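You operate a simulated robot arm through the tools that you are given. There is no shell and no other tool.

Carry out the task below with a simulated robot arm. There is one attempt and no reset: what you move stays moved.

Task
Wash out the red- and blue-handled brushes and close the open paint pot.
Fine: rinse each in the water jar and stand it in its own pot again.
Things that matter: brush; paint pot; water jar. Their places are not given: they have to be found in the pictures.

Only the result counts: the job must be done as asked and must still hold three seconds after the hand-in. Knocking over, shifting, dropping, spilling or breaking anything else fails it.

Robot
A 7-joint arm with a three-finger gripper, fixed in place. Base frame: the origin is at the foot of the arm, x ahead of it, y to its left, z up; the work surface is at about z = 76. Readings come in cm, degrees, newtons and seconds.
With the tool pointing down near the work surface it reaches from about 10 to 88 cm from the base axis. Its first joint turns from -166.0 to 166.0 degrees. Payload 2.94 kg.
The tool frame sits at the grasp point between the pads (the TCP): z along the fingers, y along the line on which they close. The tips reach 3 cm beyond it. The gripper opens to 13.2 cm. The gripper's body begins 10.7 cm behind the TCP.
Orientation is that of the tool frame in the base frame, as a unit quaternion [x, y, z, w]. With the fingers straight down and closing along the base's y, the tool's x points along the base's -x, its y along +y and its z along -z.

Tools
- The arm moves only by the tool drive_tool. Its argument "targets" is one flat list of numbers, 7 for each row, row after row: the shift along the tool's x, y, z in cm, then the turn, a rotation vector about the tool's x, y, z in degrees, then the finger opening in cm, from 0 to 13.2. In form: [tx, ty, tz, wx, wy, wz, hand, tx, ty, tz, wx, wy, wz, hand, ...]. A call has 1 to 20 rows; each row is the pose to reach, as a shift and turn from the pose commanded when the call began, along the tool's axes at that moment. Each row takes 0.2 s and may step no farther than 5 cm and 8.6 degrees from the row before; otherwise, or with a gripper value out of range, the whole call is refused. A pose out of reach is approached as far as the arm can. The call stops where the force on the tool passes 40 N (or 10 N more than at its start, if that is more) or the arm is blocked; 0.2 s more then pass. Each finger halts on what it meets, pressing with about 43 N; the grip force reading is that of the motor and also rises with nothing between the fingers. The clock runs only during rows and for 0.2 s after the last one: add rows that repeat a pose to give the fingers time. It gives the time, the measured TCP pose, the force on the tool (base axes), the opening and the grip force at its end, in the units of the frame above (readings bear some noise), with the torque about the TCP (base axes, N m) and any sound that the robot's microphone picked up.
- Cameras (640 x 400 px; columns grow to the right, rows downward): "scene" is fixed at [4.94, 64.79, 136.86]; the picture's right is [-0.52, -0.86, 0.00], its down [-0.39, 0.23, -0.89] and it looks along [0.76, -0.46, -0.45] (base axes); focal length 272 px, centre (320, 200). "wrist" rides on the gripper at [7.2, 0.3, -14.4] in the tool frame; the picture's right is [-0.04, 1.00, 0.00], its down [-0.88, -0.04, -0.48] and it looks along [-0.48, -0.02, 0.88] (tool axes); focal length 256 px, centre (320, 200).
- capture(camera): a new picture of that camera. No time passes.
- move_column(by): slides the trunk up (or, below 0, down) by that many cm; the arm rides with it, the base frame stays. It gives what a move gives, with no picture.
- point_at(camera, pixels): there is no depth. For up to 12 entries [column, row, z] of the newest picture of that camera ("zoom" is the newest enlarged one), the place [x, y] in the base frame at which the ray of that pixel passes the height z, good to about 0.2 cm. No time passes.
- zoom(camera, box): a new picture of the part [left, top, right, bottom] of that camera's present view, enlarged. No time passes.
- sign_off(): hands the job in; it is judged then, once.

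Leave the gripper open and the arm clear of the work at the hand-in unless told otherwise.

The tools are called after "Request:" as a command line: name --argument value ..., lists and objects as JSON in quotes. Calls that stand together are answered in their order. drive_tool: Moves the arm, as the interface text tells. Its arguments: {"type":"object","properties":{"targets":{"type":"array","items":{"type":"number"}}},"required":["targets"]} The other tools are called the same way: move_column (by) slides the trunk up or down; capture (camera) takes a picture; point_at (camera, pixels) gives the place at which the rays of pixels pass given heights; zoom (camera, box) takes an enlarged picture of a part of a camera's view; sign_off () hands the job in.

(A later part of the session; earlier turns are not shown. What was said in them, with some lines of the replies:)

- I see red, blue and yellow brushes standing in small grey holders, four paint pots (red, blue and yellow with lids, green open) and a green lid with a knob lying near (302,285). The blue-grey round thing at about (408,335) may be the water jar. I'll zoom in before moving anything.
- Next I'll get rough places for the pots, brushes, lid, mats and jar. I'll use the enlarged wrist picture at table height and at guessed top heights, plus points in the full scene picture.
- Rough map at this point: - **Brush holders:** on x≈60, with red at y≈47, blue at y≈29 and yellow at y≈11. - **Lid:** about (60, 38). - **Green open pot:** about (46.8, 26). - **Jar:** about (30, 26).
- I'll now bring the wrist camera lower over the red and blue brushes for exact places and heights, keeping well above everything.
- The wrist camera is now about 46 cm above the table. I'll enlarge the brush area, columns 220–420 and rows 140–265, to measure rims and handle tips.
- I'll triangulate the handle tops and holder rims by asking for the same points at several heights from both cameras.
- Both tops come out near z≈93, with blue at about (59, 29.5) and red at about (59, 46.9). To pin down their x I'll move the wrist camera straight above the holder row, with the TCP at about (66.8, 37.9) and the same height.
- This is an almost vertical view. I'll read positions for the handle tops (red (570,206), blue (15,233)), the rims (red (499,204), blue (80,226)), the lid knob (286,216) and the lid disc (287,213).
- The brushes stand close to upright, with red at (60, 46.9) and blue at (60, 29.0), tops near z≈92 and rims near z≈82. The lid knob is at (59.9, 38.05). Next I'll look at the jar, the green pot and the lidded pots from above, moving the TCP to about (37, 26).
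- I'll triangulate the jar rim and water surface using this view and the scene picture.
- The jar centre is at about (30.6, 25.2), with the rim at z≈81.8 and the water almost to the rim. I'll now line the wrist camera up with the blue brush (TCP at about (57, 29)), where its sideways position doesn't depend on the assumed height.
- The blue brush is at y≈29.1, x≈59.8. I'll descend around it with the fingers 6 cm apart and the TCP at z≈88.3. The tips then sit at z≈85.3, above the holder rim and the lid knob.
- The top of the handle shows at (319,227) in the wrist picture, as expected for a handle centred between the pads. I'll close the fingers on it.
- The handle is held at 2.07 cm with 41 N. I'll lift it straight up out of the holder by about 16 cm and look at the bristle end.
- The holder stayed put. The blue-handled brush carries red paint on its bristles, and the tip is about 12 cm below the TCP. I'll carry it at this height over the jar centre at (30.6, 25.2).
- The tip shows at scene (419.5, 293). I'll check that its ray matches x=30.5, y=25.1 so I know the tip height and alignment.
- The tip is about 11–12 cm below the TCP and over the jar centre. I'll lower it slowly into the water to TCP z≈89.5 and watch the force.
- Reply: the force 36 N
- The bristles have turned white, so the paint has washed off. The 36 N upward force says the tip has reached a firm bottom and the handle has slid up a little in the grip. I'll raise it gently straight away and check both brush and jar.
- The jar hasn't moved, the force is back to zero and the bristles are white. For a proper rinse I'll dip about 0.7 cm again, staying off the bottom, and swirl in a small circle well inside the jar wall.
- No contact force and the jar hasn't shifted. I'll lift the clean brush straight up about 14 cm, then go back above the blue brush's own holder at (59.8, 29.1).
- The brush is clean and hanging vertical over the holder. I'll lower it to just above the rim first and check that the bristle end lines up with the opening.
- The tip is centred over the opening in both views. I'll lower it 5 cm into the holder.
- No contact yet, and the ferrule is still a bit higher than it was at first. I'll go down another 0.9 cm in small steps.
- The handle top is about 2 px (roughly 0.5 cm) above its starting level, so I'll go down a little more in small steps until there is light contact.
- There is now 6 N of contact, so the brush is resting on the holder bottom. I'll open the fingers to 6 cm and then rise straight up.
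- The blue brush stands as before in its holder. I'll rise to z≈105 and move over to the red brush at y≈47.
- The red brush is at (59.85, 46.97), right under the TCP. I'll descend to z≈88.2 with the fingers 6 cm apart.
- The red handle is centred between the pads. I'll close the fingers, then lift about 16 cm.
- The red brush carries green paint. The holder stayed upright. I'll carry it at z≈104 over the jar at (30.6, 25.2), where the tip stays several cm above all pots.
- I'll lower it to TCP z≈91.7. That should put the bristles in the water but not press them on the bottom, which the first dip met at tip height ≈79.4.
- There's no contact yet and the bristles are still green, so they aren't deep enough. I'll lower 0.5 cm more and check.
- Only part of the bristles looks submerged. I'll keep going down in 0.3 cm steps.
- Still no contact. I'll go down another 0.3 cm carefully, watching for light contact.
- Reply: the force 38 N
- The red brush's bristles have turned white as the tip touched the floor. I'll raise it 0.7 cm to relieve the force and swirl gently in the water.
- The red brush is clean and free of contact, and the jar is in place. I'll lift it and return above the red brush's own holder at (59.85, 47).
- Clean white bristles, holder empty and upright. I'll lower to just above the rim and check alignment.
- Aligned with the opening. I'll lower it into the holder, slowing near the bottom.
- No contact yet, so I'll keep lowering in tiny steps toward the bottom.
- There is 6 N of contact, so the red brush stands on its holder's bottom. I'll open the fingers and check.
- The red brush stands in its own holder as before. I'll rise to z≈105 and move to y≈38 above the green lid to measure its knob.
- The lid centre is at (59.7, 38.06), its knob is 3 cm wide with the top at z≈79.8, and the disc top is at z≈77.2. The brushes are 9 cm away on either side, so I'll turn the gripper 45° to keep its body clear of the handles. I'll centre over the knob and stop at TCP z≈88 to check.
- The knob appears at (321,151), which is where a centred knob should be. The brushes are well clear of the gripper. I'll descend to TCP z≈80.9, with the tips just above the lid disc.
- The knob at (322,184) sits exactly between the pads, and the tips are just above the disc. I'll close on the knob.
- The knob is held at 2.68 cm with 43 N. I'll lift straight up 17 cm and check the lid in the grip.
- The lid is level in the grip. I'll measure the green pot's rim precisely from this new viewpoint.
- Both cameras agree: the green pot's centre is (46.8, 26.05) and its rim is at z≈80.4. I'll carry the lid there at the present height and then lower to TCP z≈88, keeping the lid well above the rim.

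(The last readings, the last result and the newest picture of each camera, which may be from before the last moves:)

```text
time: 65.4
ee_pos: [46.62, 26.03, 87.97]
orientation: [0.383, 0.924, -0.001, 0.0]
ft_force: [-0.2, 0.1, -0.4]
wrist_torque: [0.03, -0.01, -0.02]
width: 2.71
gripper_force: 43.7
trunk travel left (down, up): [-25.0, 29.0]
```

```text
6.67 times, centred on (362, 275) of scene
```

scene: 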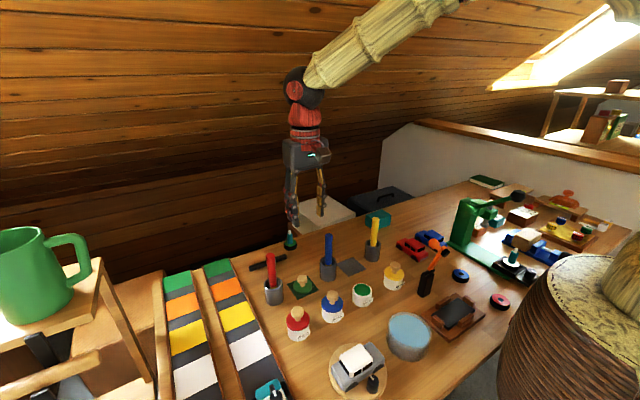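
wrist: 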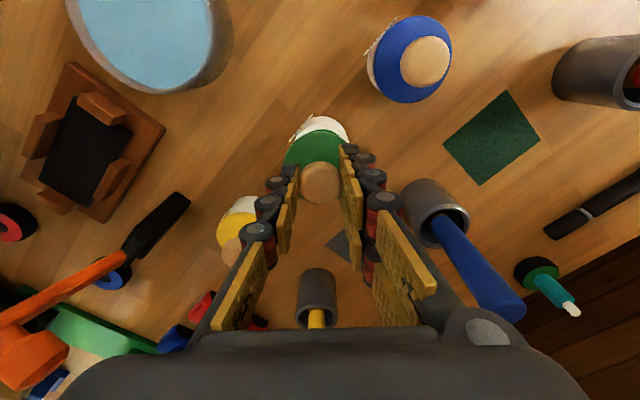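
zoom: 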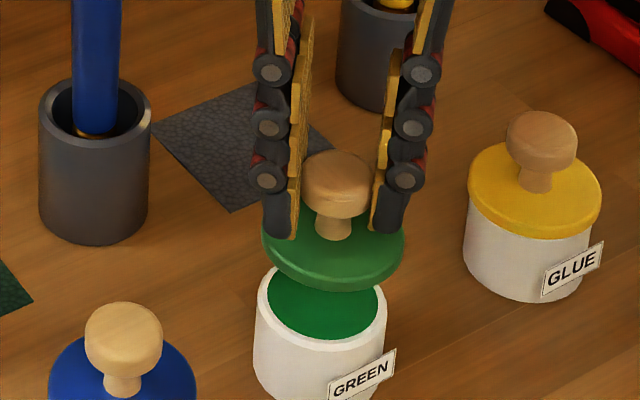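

The lid is right over the pot in both views. I'll lower to about 0.8 cm above expected contact, then ease down in small steps.

Request:
drive_tool --targets '[0, 0, 1, 0, 0, 0, 1.5, 0, 0, 2, 0, 0, 0, 1.5, 0, 0, 2.3, 0, 0, 0, 1.5, 0, 0, 2.3, 0, 0, 0, 1.5]'

Request:
zoom --camera "scene" --box '[322, 260, 402, 310]'

Request:
zoom --camera "wrist" --box '[272, 100, 368, 160]'

```text
time: 66.4
ee_pos: [46.77, 26.01, 85.64]
orientation: [0.382, 0.924, 0.0, 0.0]
ft_force: [0.7, -0.1, 0.0]
wrist_torque: [0.01, -0.01, -0.01]
width: 2.67
gripper_force: 42.8
trunk travel left (down, up): [-25.0, 29.0]
```

```text
8.00 times, centred on (362, 285) of scene
```

zoom: 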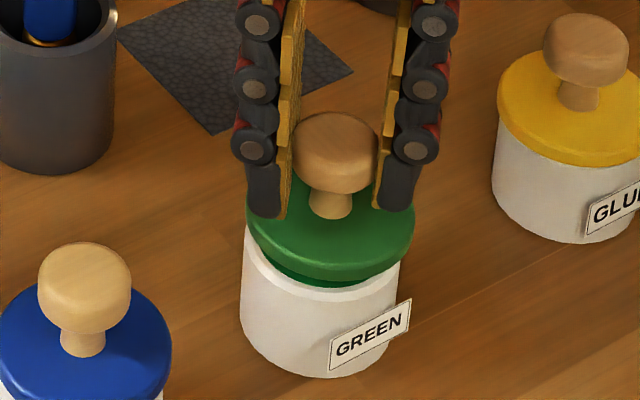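

```text
6.67 times, centred on (320, 130) of wrist
```

zoom: 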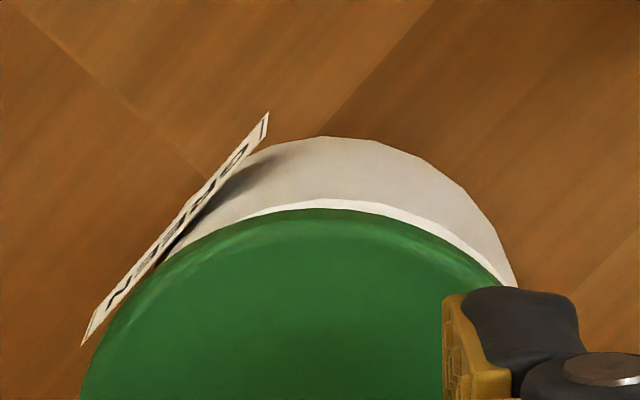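

Both views show the lid about 0.25 cm off toward image-right in the scene (lid spans columns 247–415, pot 243–400). I'll shift it 0.25 cm along the tool's +y and ease down 0.4 cm.

Request:
drive_tool --targets '[0, 0.25, 0, 0, 0, 0, 1.5, 0, 0.25, 0.2, 0, 0, 0, 1.5, 0, 0.25, 0.4, 0, 0, 0, 1.5, 0, 0.25, 0.4, 0, 0, 0, 1.5]'

Request:
zoom --camera "scene" --box '[322, 260, 402, 310]'

Request:
zoom --camera "wrist" --box '[272, 100, 368, 160]'

```text
time: 67.4
ee_pos: [46.92, 26.3, 85.16]
orientation: [0.383, 0.924, 0.0, 0.001]
ft_force: [0.0, 0.5, 0.1]
wrist_torque: [0.01, 0.01, -0.01]
width: 2.68
gripper_force: 43.5
trunk travel left (down, up): [-25.0, 29.0]
```

```text
8.00 times, centred on (362, 285) of scene
```

zoom: 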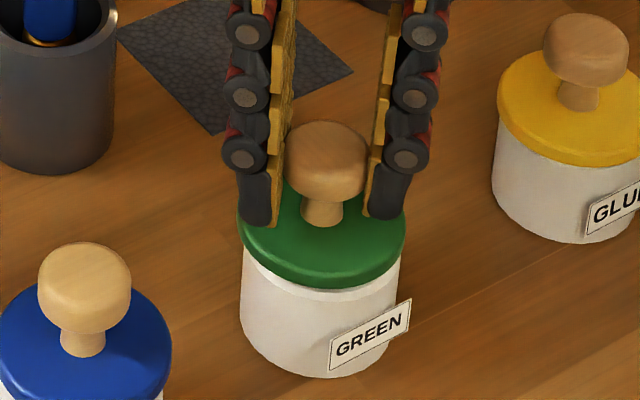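

```text
6.67 times, centred on (320, 130) of wrist
```

zoom: 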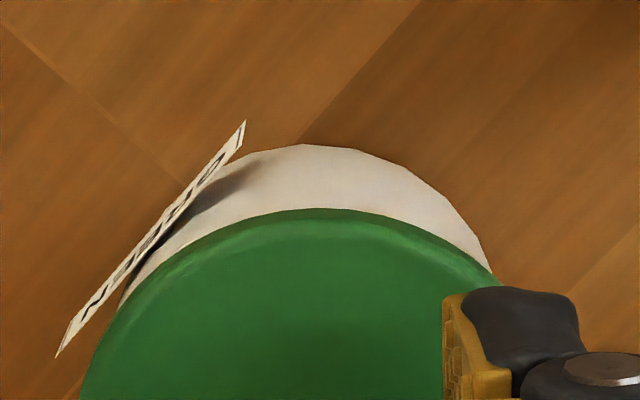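

The lid is now centred on the pot (lid columns 237–405, pot 241–400). I'll lower in 0.1 cm steps to contact.

Request:
drive_tool --targets '[0, 0, 0.1, 0, 0, 0, 1.5, 0, 0, 0.2, 0, 0, 0, 1.5, 0, 0, 0.2, 0, 0, 0, 1.5]'

Request:
drive_tool --targets '[0, 0, 0.1, 0, 0, 0, 1.5, 0, 0, 0.1, 0, 0, 0, 1.5]'

```text
time: 68.2
ee_pos: [46.97, 26.23, 85.17]
orientation: [0.383, 0.924, 0.0, 0.001]
ft_force: [0.4, 0.3, 0.1]
wrist_torque: [0.0, 0.0, 0.0]
width: 2.71
gripper_force: 43.1
trunk travel left (down, up): [-25.0, 29.0]
```

```text
time: 68.8
ee_pos: [46.89, 26.23, 84.97]
orientation: [0.383, 0.924, 0.001, -0.001]
ft_force: [-0.3, -0.3, 0.2]
wrist_torque: [-0.02, -0.02, 0.02]
width: 2.69
gripper_force: 42.2
trunk travel left (down, up): [-25.0, 29.0]
```

No contact yet, so I'll continue in 0.1 cm steps.

Request:
drive_tool --targets '[0, 0, 0.1, 0, 0, 0, 1.5, 0, 0, 0.1, 0, 0, 0, 1.5]'

Request:
drive_tool --targets '[0, 0, 0.1, 0, 0, 0, 1.5, 0, 0, 0.1, 0, 0, 0, 1.5]'

Request:
zoom --camera "scene" --box '[322, 260, 402, 310]'

```text
time: 69.4
ee_pos: [46.92, 26.1, 84.84]
orientation: [0.383, 0.924, -0.001, 0.0]
ft_force: [-0.2, 0.2, -1.0]
wrist_torque: [-0.02, -0.04, -0.01]
width: 2.68
gripper_force: 43.1
trunk travel left (down, up): [-25.0, 29.0]
```

```text
time: 70.0
ee_pos: [47.02, 26.29, 84.79]
orientation: [0.383, 0.924, 0.0, 0.0]
ft_force: [-0.6, 0.6, -0.4]
wrist_torque: [-0.01, -0.02, 0.01]
width: 2.69
gripper_force: 42.9
trunk travel left (down, up): [-25.0, 29.0]
```

```text
8.00 times, centred on (362, 285) of scene
```

zoom: 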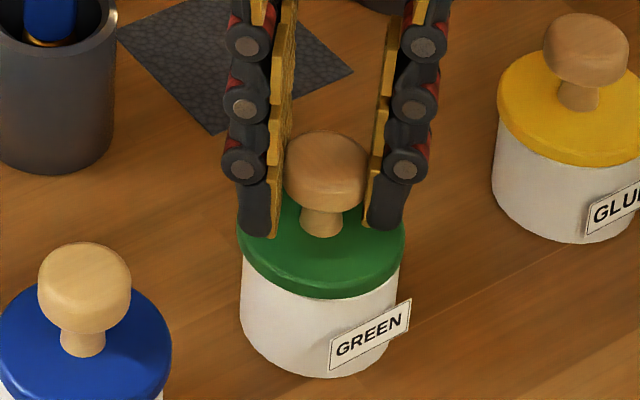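

Request:
drive_tool --targets '[0, 0, 0.1, 0, 0, 0, 1.5, 0, 0, 0.1, 0, 0, 0, 1.5]'

Request:
drive_tool --targets '[0, 0, 0.1, 0, 0, 0, 1.5, 0, 0, 0.1, 0, 0, 0, 1.5]'

```text
time: 70.6
ee_pos: [46.87, 26.19, 84.78]
orientation: [0.382, 0.924, 0.0, 0.0]
ft_force: [-8.5, -6.1, 20.0]
wrist_torque: [-0.2, 0.35, 0.05]
width: 2.68
gripper_force: 42.9
trunk travel left (down, up): [-25.0, 29.0]
heard: snap
```

```text
time: 71.2
ee_pos: [46.84, 26.07, 84.67]
orientation: [0.383, 0.924, 0.002, 0.001]
ft_force: [-12.5, -7.5, 35.8]
wrist_torque: [-0.19, 0.33, 0.04]
width: 2.72
gripper_force: 42.6
trunk travel left (down, up): [-25.0, 29.0]
```

I heard a snap, so the lid has clicked onto the pot. The last step only added pressure (36 N, with some sideways force). I'll back off 0.2 cm up and 0.1 cm sideways to relax the force before letting go.

Request:
drive_tool --targets '[0, -0.05, -0.1, 0, 0, 0, 1.5, 0, -0.1, -0.2, 0, 0, 0, 1.5, 0, -0.1, -0.2, 0, 0, 0, 1.5]'

Request:
zoom --camera "scene" --box '[322, 260, 402, 310]'

```text
time: 72.0
ee_pos: [46.96, 26.23, 84.65]
orientation: [0.383, 0.924, 0.001, 0.0]
ft_force: [-1.3, 0.9, 13.7]
wrist_torque: [0.04, -0.12, 0.05]
width: 2.67
gripper_force: 43.7
trunk travel left (down, up): [-25.0, 29.0]
```

```text
8.00 times, centred on (362, 285) of scene
```

zoom: 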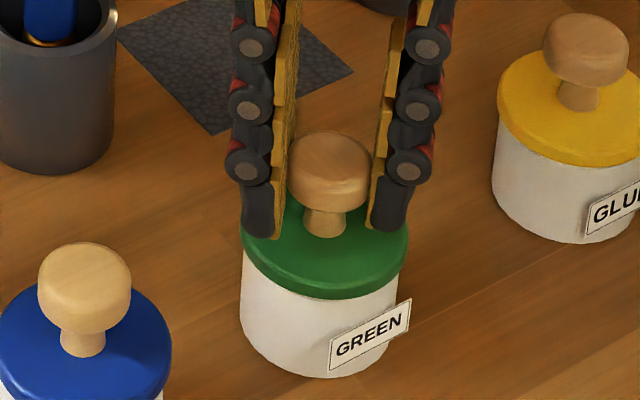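

Only a light 14 N press is left and the sideways force is gone. I'll raise another 0.1 cm and open the fingers slowly.

Request:
drive_tool --targets '[0, 0, -0.1, 0, 0, 0, 1.5, 0, 0, -0.1, 0, 0, 0, 2.5, 0, 0, -0.1, 0, 0, 0, 3, 0, 0, -0.1, 0, 0, 0, 3.6, 0, 0, -0.1, 0, 0, 0, 4.5, 0, 0, -0.1, 0, 0, 0, 5.5, 0, 0, -0.1, 0, 0, 0, 5.5]'

Request:
zoom --camera "scene" --box '[322, 260, 402, 310]'

Request:
capture --camera "wrist"

```text
time: 73.6
ee_pos: [46.76, 26.05, 84.84]
orientation: [0.383, 0.924, -0.001, -0.001]
ft_force: [-0.2, -0.2, -0.9]
wrist_torque: [0.0, 0.0, 0.03]
width: 5.52
gripper_force: 0.1
trunk travel left (down, up): [-25.0, 29.0]
```

```text
8.00 times, centred on (362, 285) of scene
```

zoom: 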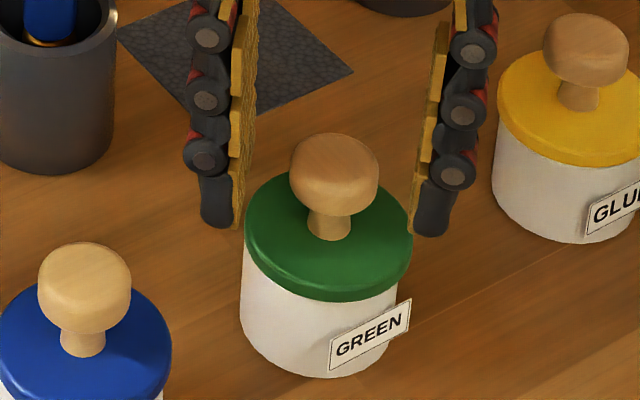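

```text
taken
```

wrist: 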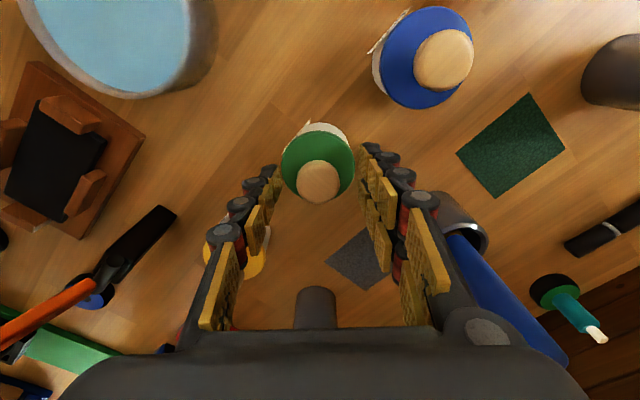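

The lid has settled on the pot and is level, the fingers are open and the knob is free. I'll rise straight up 16 cm, turn the gripper back and inspect everything.

Request:
drive_tool --targets '[0, 0, -1.5, 0, 0, 0, 5.5, 0, 0, -4, 0, 0, 0, 5.5, 0, 0, -8, 0, 0, 0, 5.5, 0, 0, -12, 0, 0, 0, 5.5, 0, 0, -16, 0, 0, 0, 6, 0, 0, -20, 0, 0, -7.5, 7, 0, 0, -22, 0, 0, -15, 8, 0, 0, -24, 0, 0, -22.5, 9, 0, 0, -24, 0, 0, -30, 10, 0, 0, -24, 0, 0, -37.5, 11, 0, 0, -24, 0, 0, -45, 12, 0, 0, -24, 0, 0, -45, 13, 0, 0, -24, 0, 0, -45, 13]'

Request:
capture --camera "wrist"

Request:
capture --camera "scene"

Request:
zoom --camera "scene" --box '[230, 210, 430, 335]'

Request:
zoom --camera "scene" --box '[320, 275, 520, 400]'

```text
time: 76.4
ee_pos: [46.86, 26.22, 108.83]
orientation: [0.0, 1.0, 0.001, 0.0]
ft_force: [0.4, -0.9, 0.5]
wrist_torque: [-0.01, -0.02, 0.02]
width: 12.99
gripper_force: 0.1
trunk travel left (down, up): [-25.0, 29.0]
```

```text
taken
```

wrist: 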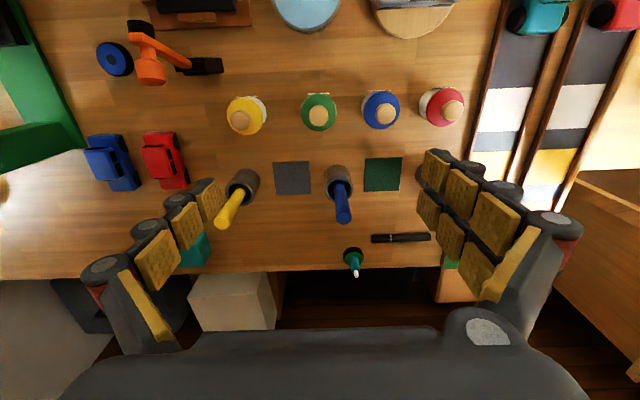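

```text
taken
```

scene: 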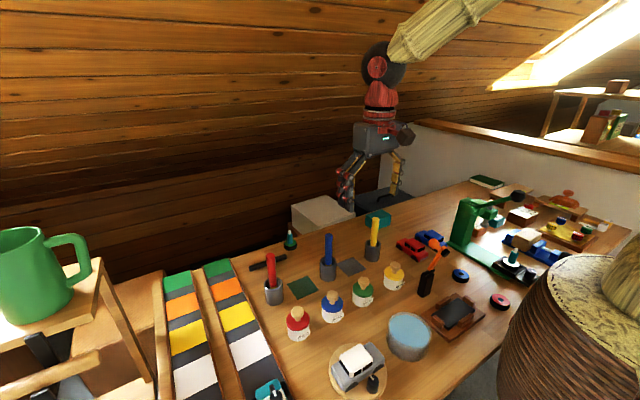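

```text
3.20 times, centred on (330, 272) of scene
```

zoom: 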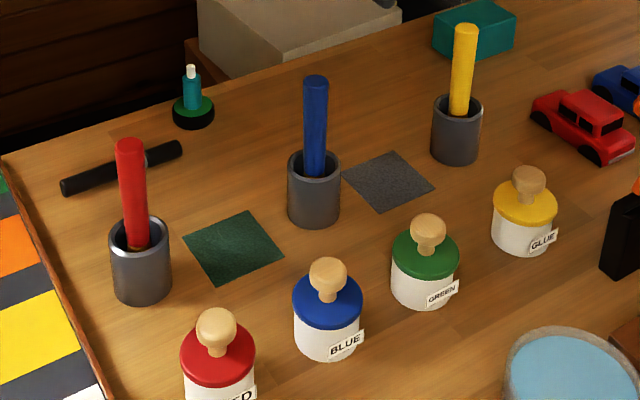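

```text
3.20 times, centred on (420, 338) of scene
```

zoom: 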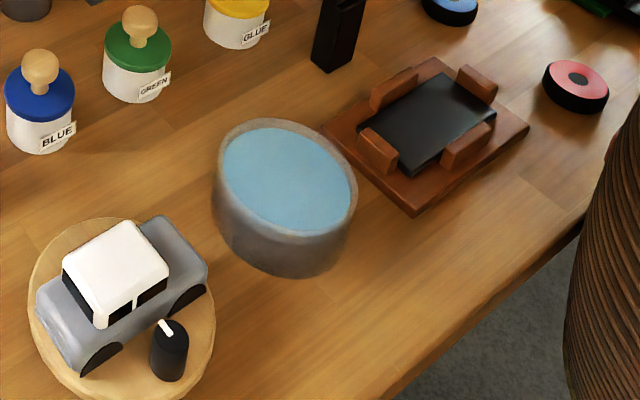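

Everything looks as at the start: holders, jar, mats and the other pots are in the same pixels, both brushes are standing and the green lid is on. I'll take one closer look at the lid and brushes before handing in.

Request:
zoom --camera "scene" --box '[314, 250, 410, 310]'

Request:
zoom --camera "wrist" --box '[216, 70, 408, 190]'

```text
6.67 times, centred on (362, 280) of scene
```

zoom: 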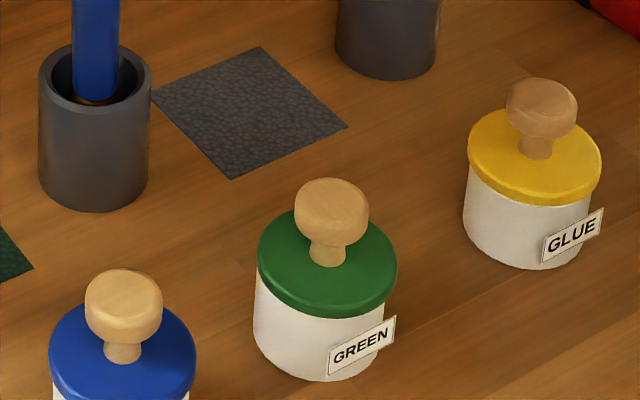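

```text
3.33 times, centred on (312, 130) of wrist
```

zoom: 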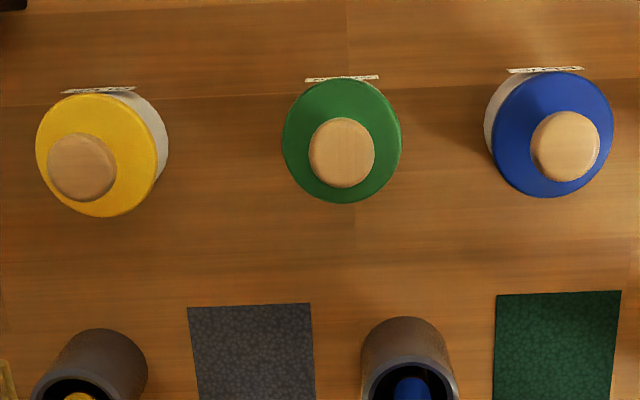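

The green lid sits centred and level, like the blue and glue lids beside it. Both washed brushes stand in their own holders, the gripper is open and the arm is well clear at z≈109. I'll hand in now.

Request:
sign_off

```text
The job is handed in.
```

The red- and blue-handled brushes are washed and standing in their own holders again, and the green paint pot is closed. I've handed the job in; no verdict came back.

- **Brushes:** each was dipped and swirled in the water jar. The blue-handled one had red paint on it and the red-handled one had green. Both sets of bristles came out white.
- **Pressed on the jar floor:** each brush touched the bottom of the jar at about 36 N. The blue one slid about 1 cm up in the grip, but the jar did not move and both brushes went back to their starting height.
- **Paint pot:** I put the green lid on and heard it snap. It sits level, like the lids on the other pots.
- **Everything else:** in the last pictures, the jar, holders, other pots and nearby items look unmoved.

The gripper is open and the arm is clear of the table.
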